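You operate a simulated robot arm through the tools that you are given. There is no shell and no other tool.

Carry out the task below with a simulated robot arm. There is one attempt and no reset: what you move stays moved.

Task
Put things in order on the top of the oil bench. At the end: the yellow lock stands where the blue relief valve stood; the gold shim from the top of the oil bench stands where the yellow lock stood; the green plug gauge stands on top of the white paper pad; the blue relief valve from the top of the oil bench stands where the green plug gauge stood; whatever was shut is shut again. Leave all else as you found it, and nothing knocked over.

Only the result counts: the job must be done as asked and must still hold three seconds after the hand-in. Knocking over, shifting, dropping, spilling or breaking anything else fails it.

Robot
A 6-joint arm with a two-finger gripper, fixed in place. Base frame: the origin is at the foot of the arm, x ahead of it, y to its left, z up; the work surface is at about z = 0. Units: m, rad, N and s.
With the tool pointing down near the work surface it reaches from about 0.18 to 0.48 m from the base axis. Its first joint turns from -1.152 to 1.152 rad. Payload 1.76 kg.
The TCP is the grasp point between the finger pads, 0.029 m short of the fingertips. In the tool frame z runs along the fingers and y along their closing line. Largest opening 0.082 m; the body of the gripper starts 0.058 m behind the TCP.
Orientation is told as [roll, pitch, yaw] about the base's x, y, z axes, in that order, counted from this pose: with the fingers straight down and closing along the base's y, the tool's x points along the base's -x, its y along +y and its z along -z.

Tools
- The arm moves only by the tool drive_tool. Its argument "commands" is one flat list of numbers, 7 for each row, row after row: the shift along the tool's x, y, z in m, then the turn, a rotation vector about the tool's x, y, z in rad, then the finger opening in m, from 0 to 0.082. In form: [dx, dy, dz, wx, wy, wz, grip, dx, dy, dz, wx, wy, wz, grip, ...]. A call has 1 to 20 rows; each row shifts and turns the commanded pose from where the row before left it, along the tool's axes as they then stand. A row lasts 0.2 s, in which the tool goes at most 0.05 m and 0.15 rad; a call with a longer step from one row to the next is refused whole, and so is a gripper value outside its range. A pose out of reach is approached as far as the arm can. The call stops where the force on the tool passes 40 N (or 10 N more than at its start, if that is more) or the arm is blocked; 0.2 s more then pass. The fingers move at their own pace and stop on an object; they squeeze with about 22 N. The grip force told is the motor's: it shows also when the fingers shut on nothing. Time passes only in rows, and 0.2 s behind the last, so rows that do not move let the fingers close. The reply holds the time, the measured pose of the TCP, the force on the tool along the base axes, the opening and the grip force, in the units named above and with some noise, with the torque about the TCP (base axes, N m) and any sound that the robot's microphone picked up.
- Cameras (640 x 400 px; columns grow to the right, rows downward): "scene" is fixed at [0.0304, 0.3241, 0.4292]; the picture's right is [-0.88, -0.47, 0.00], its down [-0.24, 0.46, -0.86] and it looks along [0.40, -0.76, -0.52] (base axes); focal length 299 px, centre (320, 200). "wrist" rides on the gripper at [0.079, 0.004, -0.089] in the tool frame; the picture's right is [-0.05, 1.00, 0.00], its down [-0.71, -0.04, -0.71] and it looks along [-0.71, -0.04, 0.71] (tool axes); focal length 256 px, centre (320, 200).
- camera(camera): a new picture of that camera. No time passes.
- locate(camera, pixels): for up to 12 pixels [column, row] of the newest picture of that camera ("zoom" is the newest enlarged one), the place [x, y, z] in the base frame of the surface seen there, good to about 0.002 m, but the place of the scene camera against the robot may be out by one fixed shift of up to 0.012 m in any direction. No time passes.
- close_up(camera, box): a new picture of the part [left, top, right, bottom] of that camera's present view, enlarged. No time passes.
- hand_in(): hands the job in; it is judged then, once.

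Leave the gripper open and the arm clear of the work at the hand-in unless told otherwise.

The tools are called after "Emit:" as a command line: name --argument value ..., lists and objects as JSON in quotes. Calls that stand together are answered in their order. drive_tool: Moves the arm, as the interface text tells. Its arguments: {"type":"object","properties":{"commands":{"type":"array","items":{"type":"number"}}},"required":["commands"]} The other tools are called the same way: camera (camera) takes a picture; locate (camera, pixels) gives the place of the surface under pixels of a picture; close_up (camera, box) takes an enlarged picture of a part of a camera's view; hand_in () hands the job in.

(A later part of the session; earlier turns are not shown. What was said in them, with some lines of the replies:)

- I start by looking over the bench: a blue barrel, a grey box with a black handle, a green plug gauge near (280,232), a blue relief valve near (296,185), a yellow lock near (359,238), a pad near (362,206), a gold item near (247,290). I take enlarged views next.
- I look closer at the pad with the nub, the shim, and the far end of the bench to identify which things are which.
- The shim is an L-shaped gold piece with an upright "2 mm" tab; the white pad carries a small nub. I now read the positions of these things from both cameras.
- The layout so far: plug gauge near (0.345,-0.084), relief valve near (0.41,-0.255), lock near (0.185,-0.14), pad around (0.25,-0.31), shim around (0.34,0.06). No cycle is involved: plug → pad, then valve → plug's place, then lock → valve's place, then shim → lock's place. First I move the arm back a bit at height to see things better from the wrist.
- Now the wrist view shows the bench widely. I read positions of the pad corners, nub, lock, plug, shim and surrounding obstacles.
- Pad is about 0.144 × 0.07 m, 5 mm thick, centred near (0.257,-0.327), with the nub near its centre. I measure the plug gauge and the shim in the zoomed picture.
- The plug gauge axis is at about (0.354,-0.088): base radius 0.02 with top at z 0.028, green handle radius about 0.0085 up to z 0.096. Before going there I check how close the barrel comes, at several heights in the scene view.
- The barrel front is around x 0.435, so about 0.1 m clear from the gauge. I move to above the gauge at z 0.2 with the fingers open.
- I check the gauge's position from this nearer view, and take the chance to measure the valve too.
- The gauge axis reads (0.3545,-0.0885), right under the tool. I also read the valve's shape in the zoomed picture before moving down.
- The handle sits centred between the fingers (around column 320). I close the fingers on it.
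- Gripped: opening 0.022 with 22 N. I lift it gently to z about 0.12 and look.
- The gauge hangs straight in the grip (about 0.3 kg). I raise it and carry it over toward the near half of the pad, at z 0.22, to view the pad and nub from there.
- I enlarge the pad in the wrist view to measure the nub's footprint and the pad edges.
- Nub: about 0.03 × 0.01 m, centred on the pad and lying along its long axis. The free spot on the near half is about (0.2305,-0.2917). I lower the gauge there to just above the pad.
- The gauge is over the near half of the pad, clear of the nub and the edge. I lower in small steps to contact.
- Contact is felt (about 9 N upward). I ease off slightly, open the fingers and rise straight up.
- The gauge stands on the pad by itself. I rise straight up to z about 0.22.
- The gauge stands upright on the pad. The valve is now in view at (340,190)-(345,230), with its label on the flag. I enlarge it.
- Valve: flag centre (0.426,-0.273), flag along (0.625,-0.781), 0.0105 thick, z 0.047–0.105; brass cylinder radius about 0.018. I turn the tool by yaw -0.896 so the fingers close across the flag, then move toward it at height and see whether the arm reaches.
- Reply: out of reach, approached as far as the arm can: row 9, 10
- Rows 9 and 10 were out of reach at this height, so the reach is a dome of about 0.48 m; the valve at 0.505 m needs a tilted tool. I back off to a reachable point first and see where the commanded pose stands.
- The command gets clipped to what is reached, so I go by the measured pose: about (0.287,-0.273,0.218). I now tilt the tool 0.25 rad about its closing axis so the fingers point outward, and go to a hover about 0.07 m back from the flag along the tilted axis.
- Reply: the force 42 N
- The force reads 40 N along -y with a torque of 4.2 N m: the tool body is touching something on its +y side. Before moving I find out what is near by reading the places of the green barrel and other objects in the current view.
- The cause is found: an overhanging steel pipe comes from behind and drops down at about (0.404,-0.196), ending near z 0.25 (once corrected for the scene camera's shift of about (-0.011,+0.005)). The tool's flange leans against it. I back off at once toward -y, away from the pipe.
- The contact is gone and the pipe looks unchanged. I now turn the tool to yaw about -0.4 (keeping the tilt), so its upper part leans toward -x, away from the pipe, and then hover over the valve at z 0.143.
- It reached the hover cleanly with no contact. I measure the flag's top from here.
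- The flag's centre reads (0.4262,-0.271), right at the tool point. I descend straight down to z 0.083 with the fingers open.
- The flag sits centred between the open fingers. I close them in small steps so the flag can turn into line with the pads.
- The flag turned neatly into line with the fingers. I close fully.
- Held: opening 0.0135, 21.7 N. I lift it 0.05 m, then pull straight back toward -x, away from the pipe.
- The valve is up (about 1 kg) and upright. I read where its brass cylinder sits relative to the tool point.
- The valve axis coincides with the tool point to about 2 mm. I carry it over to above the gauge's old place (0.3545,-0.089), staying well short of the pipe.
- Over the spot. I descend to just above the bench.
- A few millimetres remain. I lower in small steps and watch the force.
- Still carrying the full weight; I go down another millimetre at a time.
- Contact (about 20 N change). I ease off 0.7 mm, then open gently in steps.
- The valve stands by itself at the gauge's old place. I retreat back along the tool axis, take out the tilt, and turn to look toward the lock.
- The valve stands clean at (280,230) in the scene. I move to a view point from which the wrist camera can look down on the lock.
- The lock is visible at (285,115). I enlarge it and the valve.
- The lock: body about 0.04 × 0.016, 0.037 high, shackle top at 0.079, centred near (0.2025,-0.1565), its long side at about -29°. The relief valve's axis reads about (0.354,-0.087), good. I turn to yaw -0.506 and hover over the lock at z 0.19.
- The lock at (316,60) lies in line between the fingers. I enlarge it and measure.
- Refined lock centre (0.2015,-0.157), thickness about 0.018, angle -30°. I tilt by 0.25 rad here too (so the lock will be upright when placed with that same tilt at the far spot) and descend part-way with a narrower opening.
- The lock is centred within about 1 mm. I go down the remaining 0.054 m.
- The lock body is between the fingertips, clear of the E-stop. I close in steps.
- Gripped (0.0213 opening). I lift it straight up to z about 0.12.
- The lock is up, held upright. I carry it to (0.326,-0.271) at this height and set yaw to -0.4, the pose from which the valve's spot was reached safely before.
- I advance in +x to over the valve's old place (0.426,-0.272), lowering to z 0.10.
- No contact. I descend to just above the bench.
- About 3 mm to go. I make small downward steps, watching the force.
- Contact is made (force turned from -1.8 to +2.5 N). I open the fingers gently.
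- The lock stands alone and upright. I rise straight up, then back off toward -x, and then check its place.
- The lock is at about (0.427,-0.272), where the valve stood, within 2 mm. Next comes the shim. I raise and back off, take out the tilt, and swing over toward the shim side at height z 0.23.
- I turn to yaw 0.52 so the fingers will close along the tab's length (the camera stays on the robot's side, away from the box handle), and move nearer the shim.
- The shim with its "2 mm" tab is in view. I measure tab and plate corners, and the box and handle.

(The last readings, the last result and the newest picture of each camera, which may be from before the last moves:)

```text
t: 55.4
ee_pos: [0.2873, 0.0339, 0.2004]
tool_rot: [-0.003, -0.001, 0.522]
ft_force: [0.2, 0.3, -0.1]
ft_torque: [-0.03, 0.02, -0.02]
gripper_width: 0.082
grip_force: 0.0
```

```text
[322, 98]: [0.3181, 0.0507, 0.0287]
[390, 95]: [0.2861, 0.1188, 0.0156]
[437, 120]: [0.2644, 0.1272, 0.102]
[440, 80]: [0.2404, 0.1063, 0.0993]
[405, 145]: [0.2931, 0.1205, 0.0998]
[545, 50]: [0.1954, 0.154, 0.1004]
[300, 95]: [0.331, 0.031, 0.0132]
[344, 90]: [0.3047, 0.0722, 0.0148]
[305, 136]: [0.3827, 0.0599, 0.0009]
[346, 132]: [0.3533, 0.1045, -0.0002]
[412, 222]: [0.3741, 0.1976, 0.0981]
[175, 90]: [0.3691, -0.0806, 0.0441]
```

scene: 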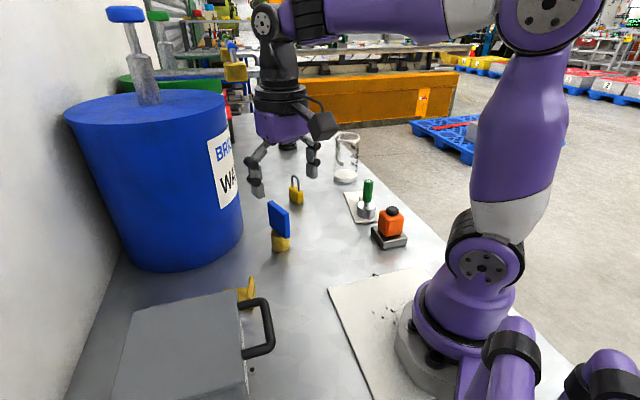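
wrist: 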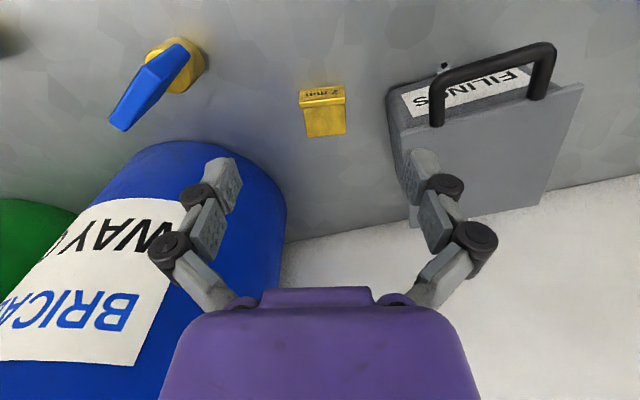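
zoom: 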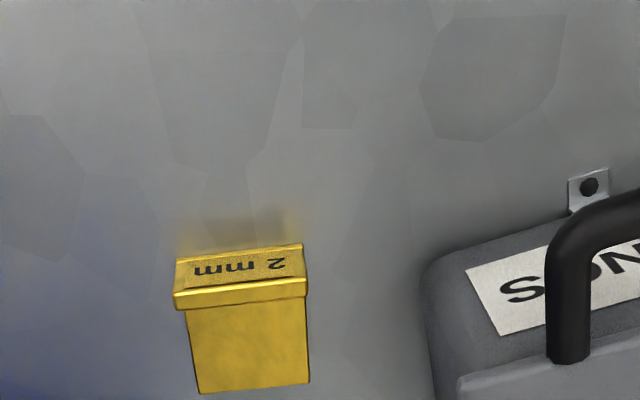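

Tab: 0.049 long, 0.032 high, centred at (0.3225,0.053), direction for yaw 0.58; shim footprint centre (0.343,0.0665). I fine-turn to yaw 0.58 and descend to z 0.10 over the tab with opening 0.068.

Emit:
drive_tool --commands '[0, 0, 0, 0, 0, -0.058, 0.075, -0.0135, -0.0011, 0.0333, 0, 0, 0, 0.068, -0.0135, -0.0011, 0.0333, 0, 0, 0, 0.068, -0.0135, -0.0011, 0.0333, 0, 0, 0, 0.068, 0, 0, 0, 0, 0, 0, 0.068]'

Emit:
camera --camera "wrist"

Emit:
camera --camera "scene"

```text
t: 56.6
ee_pos: [0.3257, 0.054, 0.0985]
tool_rot: [-0.003, -0.001, 0.58]
ft_force: [0.0, 0.3, -0.1]
ft_torque: [0.01, -0.02, -0.01]
gripper_width: 0.0679
grip_force: 0.1
```

```text
taken
```

wrist: 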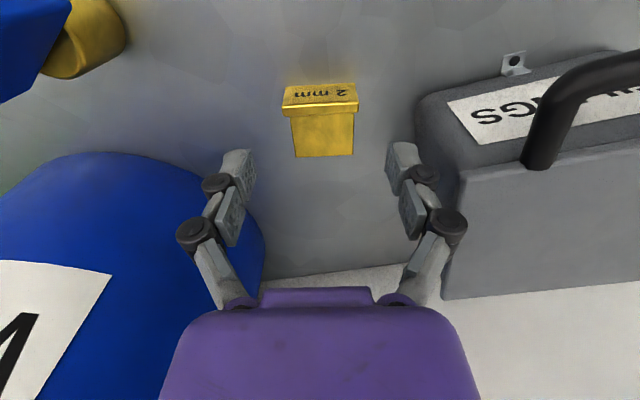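

```text
taken
```

scene: 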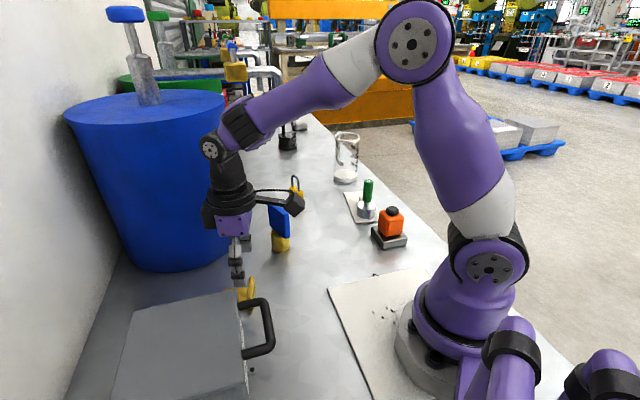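

Emit:
locate --camera "wrist" --pixels '[[285, 105], [356, 101], [320, 104], [286, 88], [354, 84], [294, 118], [352, 114], [297, 156], [351, 154], [320, 95], [320, 110], [420, 105]]'

Emit:
close_up --camera "scene" --box '[180, 130, 320, 320]'

```text
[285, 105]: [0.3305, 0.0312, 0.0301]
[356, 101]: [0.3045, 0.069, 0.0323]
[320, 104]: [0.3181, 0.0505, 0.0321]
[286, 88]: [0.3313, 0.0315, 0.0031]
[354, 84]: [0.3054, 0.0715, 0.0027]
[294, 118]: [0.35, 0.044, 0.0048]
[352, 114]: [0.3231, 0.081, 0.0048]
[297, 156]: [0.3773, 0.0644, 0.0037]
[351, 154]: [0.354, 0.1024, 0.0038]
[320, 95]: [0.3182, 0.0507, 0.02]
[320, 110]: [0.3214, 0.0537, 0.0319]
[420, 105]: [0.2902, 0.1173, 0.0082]
```

```text
2.11 times, centred on (250, 225) of scene
```

zoom: 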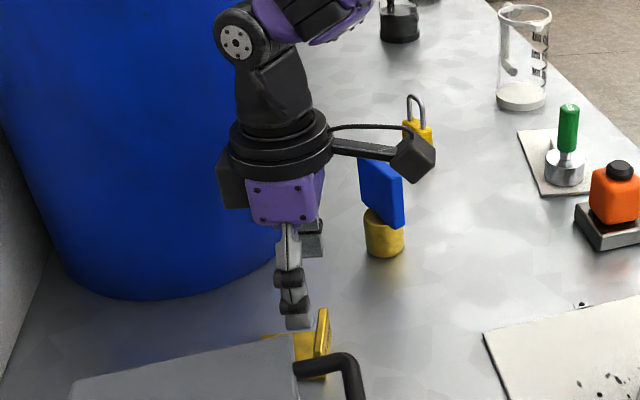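

The tab is centred between the fingers; I shift 4 mm back so the pads sit on the tab and descend to z 0.034.

Emit:
drive_tool --commands '[0.0014, 0.0005, 0.0215, 0, 0, 0, 0.068, 0.0013, 0.0005, 0.0215, 0, 0, 0, 0.068, 0.0013, 0.0003, 0.0205, 0, 0, 0, 0.068, 0, 0, 0, 0, 0, 0, 0.068]'

Emit:
camera --camera "wrist"

```text
t: 57.6
ee_pos: [0.3222, 0.0525, 0.0354]
tool_rot: [-0.002, 0.002, 0.579]
ft_force: [0.2, 0.7, -0.8]
ft_torque: [0.02, -0.02, -0.01]
gripper_width: 0.0679
grip_force: 0.0
```

```text
taken
```

wrist: 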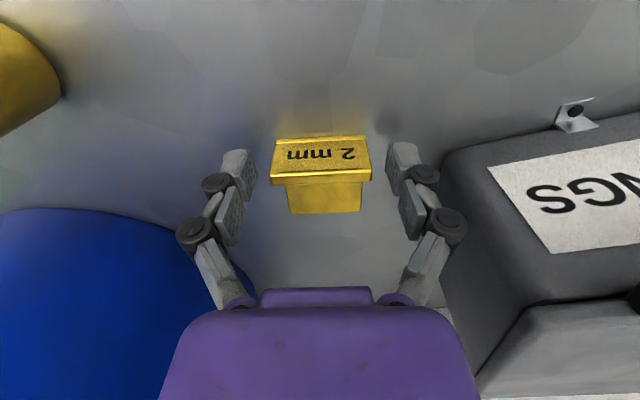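

Well placed. I close in small steps on the tab's two ends.

Emit:
drive_tool --commands '[0, 0, 0, 0, 0, 0, 0.06, 0, 0, 0, 0, 0, 0, 0.054, 0, 0, 0, 0, 0, 0, 0.05, 0, 0, 0, 0, 0, 0, 0.04, 0, 0, 0, 0, 0, 0, 0.02, 0, 0, 0, 0, 0, 0, 0.0]'

Emit:
camera --camera "wrist"

```text
t: 59.0
ee_pos: [0.322, 0.0543, 0.0369]
tool_rot: [-0.003, -0.001, 0.578]
ft_force: [-2.6, -0.7, 5.8]
ft_torque: [0.03, 0.06, 0.04]
gripper_width: 0.0495
grip_force: 22.1
```

```text
taken
```

wrist: 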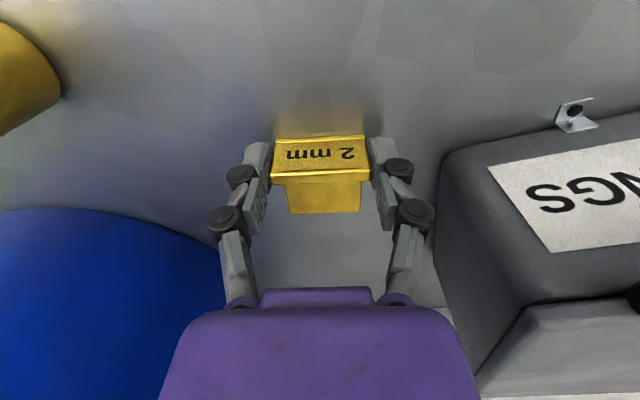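

Held on the tab ends (0.0495). I lift gently and check.

Emit:
drive_tool --commands '[0, 0, -0.005, 0, 0, 0, 0.0, 0, 0, -0.015, 0, 0, 0, 0.0, 0, 0, -0.025, 0, 0, 0, 0.0, 0, 0, 0, 0, 0, 0, 0.0]'

Emit:
camera --camera "wrist"

Emit:
close_up --camera "scene" --box '[180, 150, 320, 320]'

```text
t: 60.0
ee_pos: [0.3212, 0.052, 0.0829]
tool_rot: [0.001, 0.001, 0.58]
ft_force: [0.5, 0.7, -0.1]
ft_torque: [0.0, 0.02, 0.02]
gripper_width: 0.0493
grip_force: 21.8
```

```text
taken
```

wrist: 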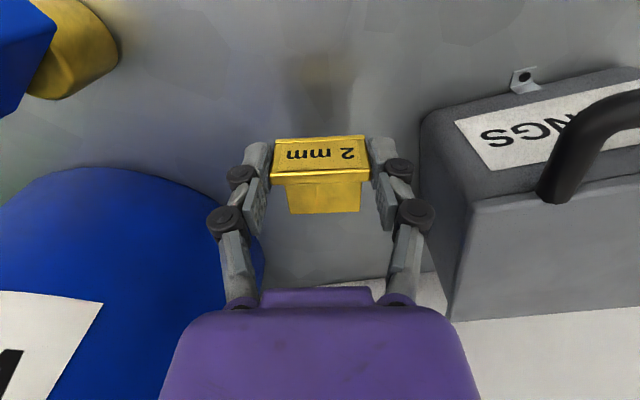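

```text
2.35 times, centred on (250, 235) of scene
```

zoom: 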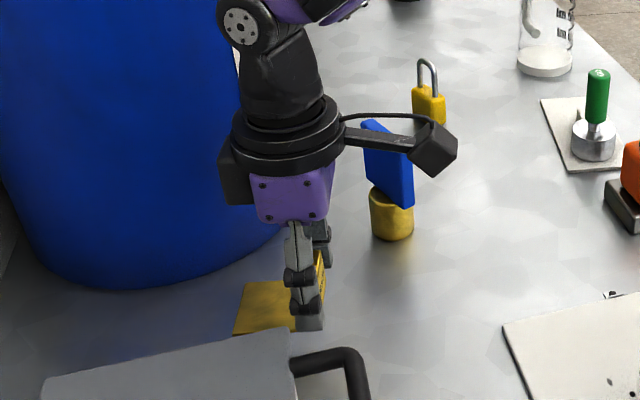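

The shim hangs level. I raise it to z 0.18, move back toward the middle, and turn the tool to yaw -1.2 for the placing.

Emit:
drive_tool --commands '[0, 0, -0.033, 0, 0, 0, 0.0, 0, 0, -0.033, 0, 0, 0, 0.0, 0, 0, -0.034, 0, 0, 0, 0.0, 0.0333, -0.0021, 0, 0, 0, 0, 0.0, 0.0333, -0.0021, 0, 0, 0, 0, 0.0, 0.0333, -0.0021, 0, 0, 0, 0, 0.0, 0, 0, 0, 0, 0, 0.1369, 0.0, 0, 0, 0, 0, 0, 0.1369, 0.0, 0, 0, 0, 0, 0, 0.1369, 0.0, 0, 0, 0, 0, 0, 0.1369, 0.0, 0, 0, 0, 0, 0, 0.1369, 0.0, 0, 0, 0, 0, 0, 0.1369, 0.0, 0, 0, 0, 0, 0, 0.1369, 0.0, 0, 0, 0, 0, 0, 0.1369, 0.0, 0, 0, 0, 0, 0, 0.1369, 0.0, 0, 0, 0, 0, 0, 0.1369, 0.0, 0, 0, 0, 0, 0, 0.1369, 0.0, 0, 0, 0, 0, 0, 0.1369, 0.0, 0, 0, 0, 0, 0, 0.1369, 0.0, 0, 0, 0, 0, 0, 0, 0.0]'

Emit:
camera --camera "wrist"

Emit:
camera --camera "scene"

```text
t: 64.2
ee_pos: [0.2414, -0.0077, 0.1826]
tool_rot: [0.0, -0.002, -1.202]
ft_force: [-0.2, -0.5, -1.3]
ft_torque: [0.0, 0.02, 0.0]
gripper_width: 0.0494
grip_force: 21.5
```

```text
taken
```

wrist: 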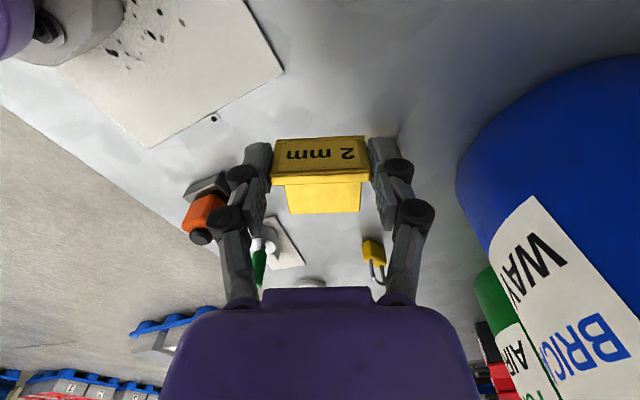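

```text
taken
```

scene: 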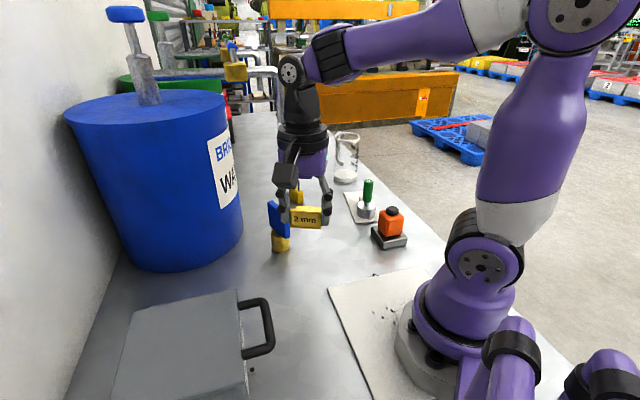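

Now I move over the lock's old place: the tool point goes to (0.1925,-0.134), so the shim's centre comes over (0.2015,-0.157), at z 0.12.

Emit:
drive_tool --commands '[-0.02, -0.01828, 0.0125, 0, 0, 0, 0.0, -0.02, -0.01828, 0.0125, 0, 0, 0, 0.0, -0.02, -0.01828, 0.0125, 0, 0, 0, 0.0, -0.02, -0.01828, 0.0125, 0, 0, 0, 0.0, -0.02, -0.01828, 0.0125, 0, 0, 0, 0.0, 0, 0, 0, 0, 0, 0, 0.0]'

Emit:
camera --camera "wrist"

Emit:
camera --camera "scene"

```text
t: 65.6
ee_pos: [0.1944, -0.1359, 0.1211]
tool_rot: [0.0, -0.002, -1.198]
ft_force: [0.7, -0.4, -1.5]
ft_torque: [-0.03, 0.0, -0.01]
gripper_width: 0.0493
grip_force: 22.2
```

```text
taken
```

wrist: 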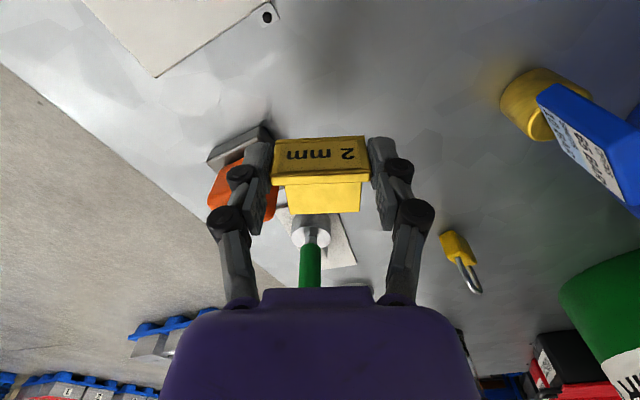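

```text
taken
```

scene: 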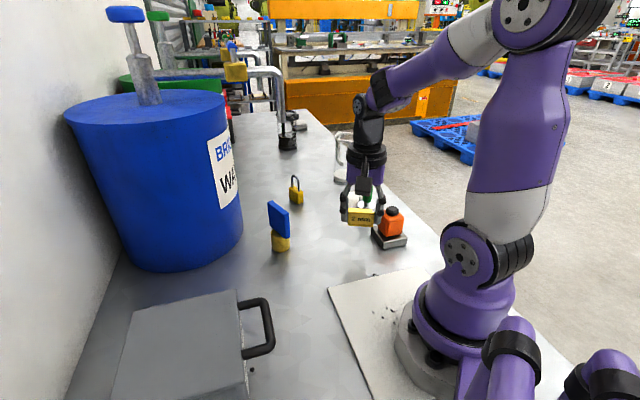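

Emit:
locate --camera "wrist" --pixels '[[276, 140], [364, 138], [274, 178], [368, 174], [290, 210], [358, 209], [325, 200], [320, 160], [270, 130], [210, 160], [240, 170], [314, 230]]'

```text
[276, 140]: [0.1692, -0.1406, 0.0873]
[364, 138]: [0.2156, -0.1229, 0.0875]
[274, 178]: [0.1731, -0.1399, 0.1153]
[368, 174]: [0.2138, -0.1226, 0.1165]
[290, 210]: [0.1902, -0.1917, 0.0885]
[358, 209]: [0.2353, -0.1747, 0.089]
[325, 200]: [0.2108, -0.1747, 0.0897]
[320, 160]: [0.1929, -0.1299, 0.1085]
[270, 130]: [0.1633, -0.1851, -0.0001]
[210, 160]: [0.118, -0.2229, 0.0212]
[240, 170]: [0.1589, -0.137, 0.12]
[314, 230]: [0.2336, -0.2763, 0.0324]
```

The shim's in-hand centre is at (0.2026,-0.1575), on target. I descend to about 4 mm above the bench.

Emit:
drive_tool --commands '[0.0003, -0.0009, 0.028, 0, 0, 0, 0.0, 0, 0, 0.028, 0, 0, 0, 0.0, 0, 0, 0.0235, 0, 0, 0, 0.0, 0, 0, 0, 0, 0, 0, 0.0]'

Emit:
close_up --camera "scene" --box '[310, 150, 430, 270]'

Emit:
camera --camera "wrist"

```text
t: 66.6
ee_pos: [0.1911, -0.1366, 0.0397]
tool_rot: [0.0, -0.001, -1.2]
ft_force: [0.6, 0.5, 0.2]
ft_torque: [0.0, -0.02, 0.01]
gripper_width: 0.0494
grip_force: 22.1
```

```text
3.33 times, centred on (370, 210) of scene
```

zoom: 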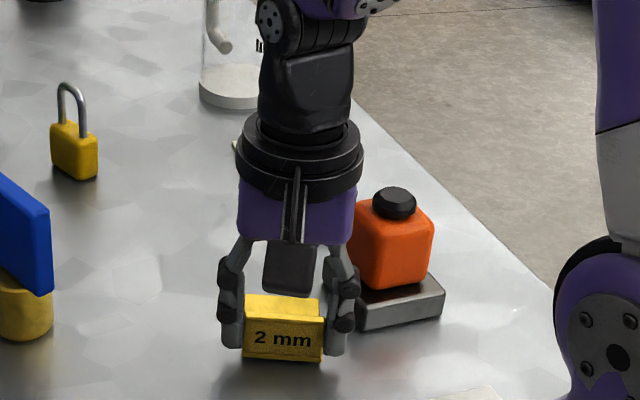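

```text
taken
```

wrist: 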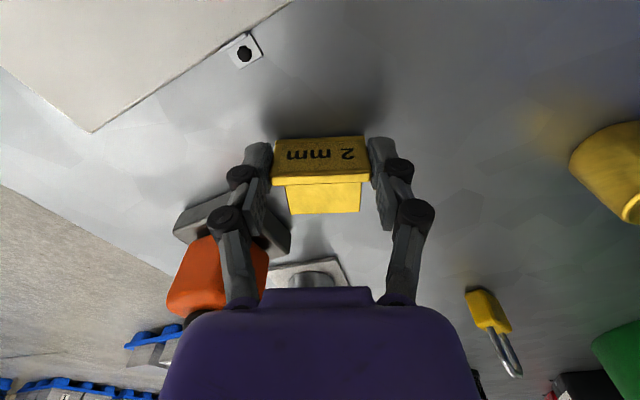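

A few mm left. I step down, watching the force.

Emit:
drive_tool --commands '[0, 0, 0.002, 0, 0, 0, 0.0, 0, 0, 0, 0, 0, 0, 0.0]'

```text
t: 67.2
ee_pos: [0.1925, -0.1356, 0.0383]
tool_rot: [0.0, 0.001, -1.2]
ft_force: [0.4, 0.5, -1.0]
ft_torque: [-0.01, 0.0, -0.01]
gripper_width: 0.0494
grip_force: 22.4
```

Emit:
drive_tool --commands '[0, 0, 0.001, 0, 0, 0, 0.0, 0, 0, 0, 0, 0, 0, 0.0]'

```text
t: 67.8
ee_pos: [0.1917, -0.1343, 0.0382]
tool_rot: [0.0, -0.001, -1.198]
ft_force: [0.7, 0.7, -0.5]
ft_torque: [0.01, 0.02, 0.04]
gripper_width: 0.049
grip_force: 22.0
```

Still free of the bench; another millimetre.

Emit:
drive_tool --commands '[0, 0, 0.001, 0, 0, 0, 0.0, 0, 0, 0, 0, 0, 0, 0.0]'

```text
t: 68.4
ee_pos: [0.1927, -0.1333, 0.037]
tool_rot: [-0.001, 0.0, -1.199]
ft_force: [-0.4, -0.1, -1.1]
ft_torque: [0.02, -0.01, -0.01]
gripper_width: 0.0492
grip_force: 22.1
```

Emit:
drive_tool --commands '[0, 0, 0.0008, 0, 0, 0, 0.0, 0, 0, 0, 0, 0, 0, 0.0]'

```text
t: 69.0
ee_pos: [0.193, -0.1348, 0.036]
tool_rot: [0.002, -0.002, -1.199]
ft_force: [-2.4, 2.6, 13.1]
ft_torque: [0.09, 0.06, 0.0]
gripper_width: 0.0493
grip_force: 21.8
```

Contact (13 N). I ease off slightly and open gently.

Emit:
drive_tool --commands '[0, 0, -0.0006, 0, 0, 0, 0.0, 0, 0, 0, 0, 0, 0, 0.051, 0, 0, 0, 0, 0, 0, 0.054, 0, 0, 0, 0, 0, 0, 0.059, 0, 0, 0, 0, 0, 0, 0.062, 0, 0, 0, 0, 0, 0, 0.062]'

Emit:
camera --camera "wrist"

Emit:
close_up --camera "scene" --box '[310, 150, 430, 270]'

```text
t: 70.4
ee_pos: [0.1924, -0.1341, 0.0382]
tool_rot: [0.0, 0.0, -1.197]
ft_force: [-1.0, 0.4, 0.1]
ft_torque: [-0.02, 0.02, 0.01]
gripper_width: 0.0621
grip_force: 0.0
```

```text
taken
```

wrist: 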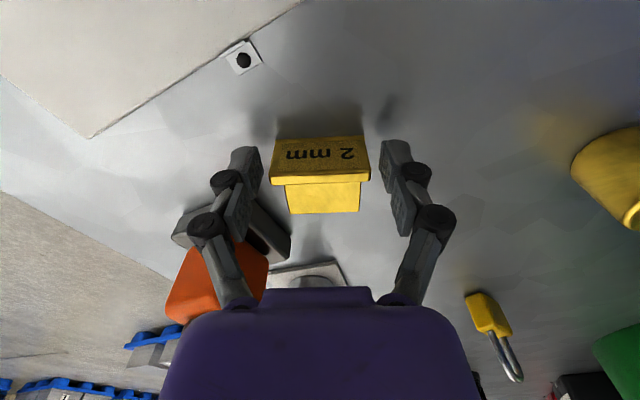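

```text
3.33 times, centred on (370, 210) of scene
```

zoom: 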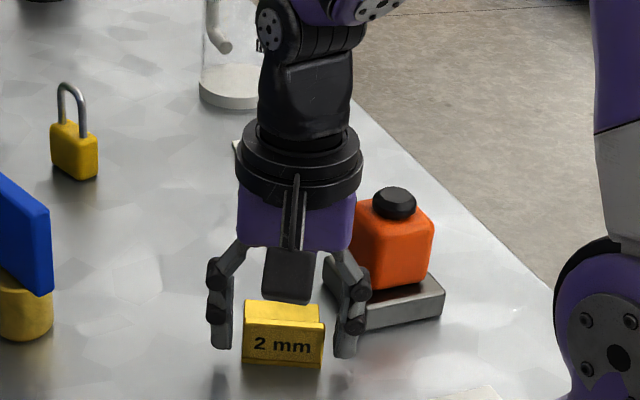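

The shim stands flat on its own. I rise straight up.

Emit:
drive_tool --commands '[0, 0, -0.015, 0, 0, 0, 0.062, 0, 0, -0.03, 0, 0, 0, 0.062, 0, 0, -0.04, 0, 0, 0, 0.062, 0, 0, -0.045, 0, 0, 0, 0.062, 0, 0, -0.04, 0, 0, 0, 0.075, 0, 0, 0, 0, 0, 0, 0.082]'

Emit:
camera --camera "wrist"

Emit:
camera --camera "scene"

```text
t: 71.8
ee_pos: [0.1899, -0.1316, 0.2085]
tool_rot: [0.0, 0.0, -1.197]
ft_force: [-0.4, -0.1, -0.1]
ft_torque: [0.01, 0.01, 0.01]
gripper_width: 0.0821
grip_force: 0.1
```

```text
taken
```

wrist: 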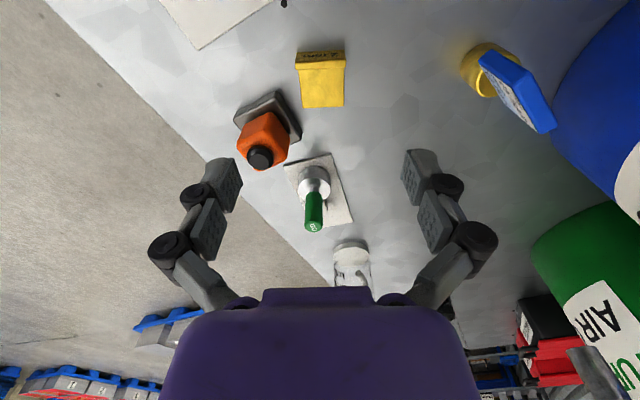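

```text
taken
```

scene: 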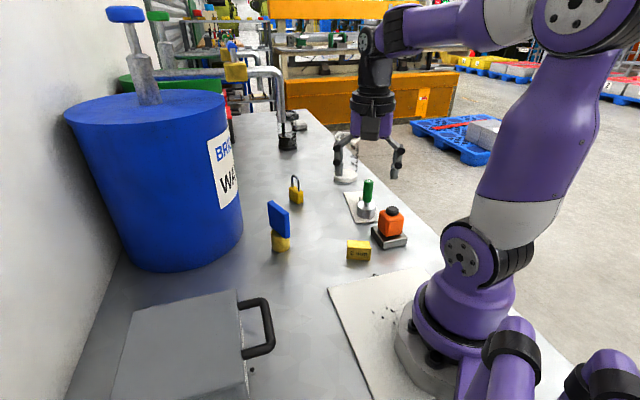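

All four are in their places. I check the final positions in close-up: shim, gauge on pad, and nub.

Emit:
close_up --camera "wrist" --box '[230, 40, 370, 240]'

Emit:
locate --camera "wrist" --pixels '[[296, 55], [344, 52], [298, 68], [345, 66], [303, 107], [343, 105], [285, 167], [330, 154], [352, 220], [308, 230], [314, 225], [312, 195]]'

Emit:
close_up --camera "scene" --box '[240, 160, 420, 270]'

```text
2.00 times, centred on (300, 140) of wrist
```

zoom: 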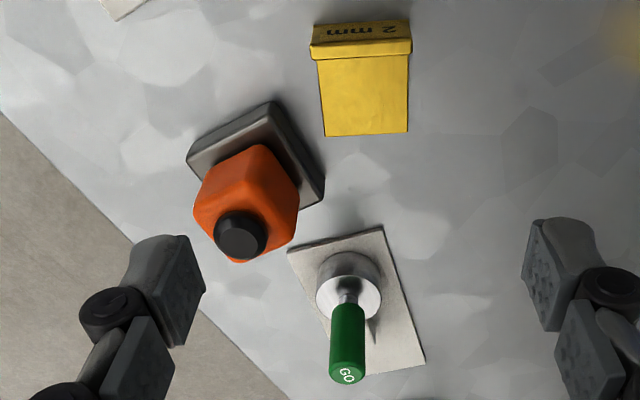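

```text
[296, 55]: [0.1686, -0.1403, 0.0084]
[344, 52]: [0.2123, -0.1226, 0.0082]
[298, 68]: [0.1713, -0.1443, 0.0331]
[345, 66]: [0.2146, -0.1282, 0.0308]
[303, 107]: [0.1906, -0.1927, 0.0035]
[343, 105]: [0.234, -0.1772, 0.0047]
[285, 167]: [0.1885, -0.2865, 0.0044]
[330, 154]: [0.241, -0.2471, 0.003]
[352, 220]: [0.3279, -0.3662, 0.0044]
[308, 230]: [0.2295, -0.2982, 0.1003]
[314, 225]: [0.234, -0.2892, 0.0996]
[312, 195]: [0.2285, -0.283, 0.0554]
```

```text
3.56 times, centred on (330, 215) of scene
```

zoom: 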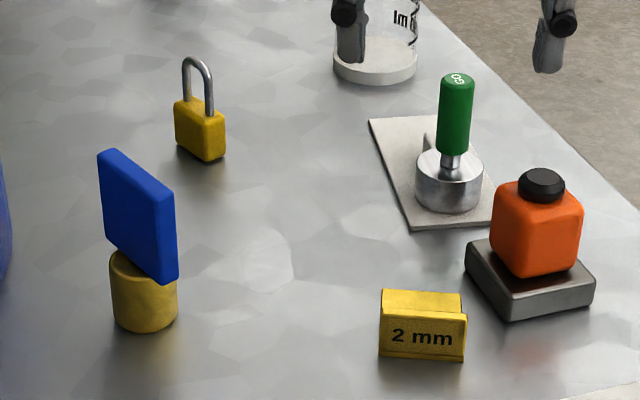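

Everything checks out. The shim's centre is at (0.201,-0.158) on the lock's old place. The gauge stands upright on the unmoved pad beside the nub. The valve is where the gauge stood, and the lock is where the valve stood. The box was never opened and is still shut. The gripper is open and well clear at z 0.21. I hand in.

Emit:
hand_in

```text
The job is handed in.
```

The job is handed in, and all four pieces were upright and in place at the last camera check:

- **Green plug gauge:** it stands on the white paper pad, beside the small nub. The pad had not moved.
- **Blue relief valve:** it stands where the plug gauge stood, within about 2 mm. Its flag points in a slightly different direction than before.
- **Yellow lock:** it stands where the relief valve stood, within about 2 mm.
- **Gold shim:** it stands where the lock stood, within about 2 mm, and is turned to a new direction.

One thing went wrong on the way. While reaching for the relief valve, the tool pressed against the steel pipe that overhangs the bench, with about 40 N. I backed off at once and the pipe looked unchanged in the pictures afterwards.

I opened nothing, so the filing box is still shut. The gripper was left open and clear of the work.
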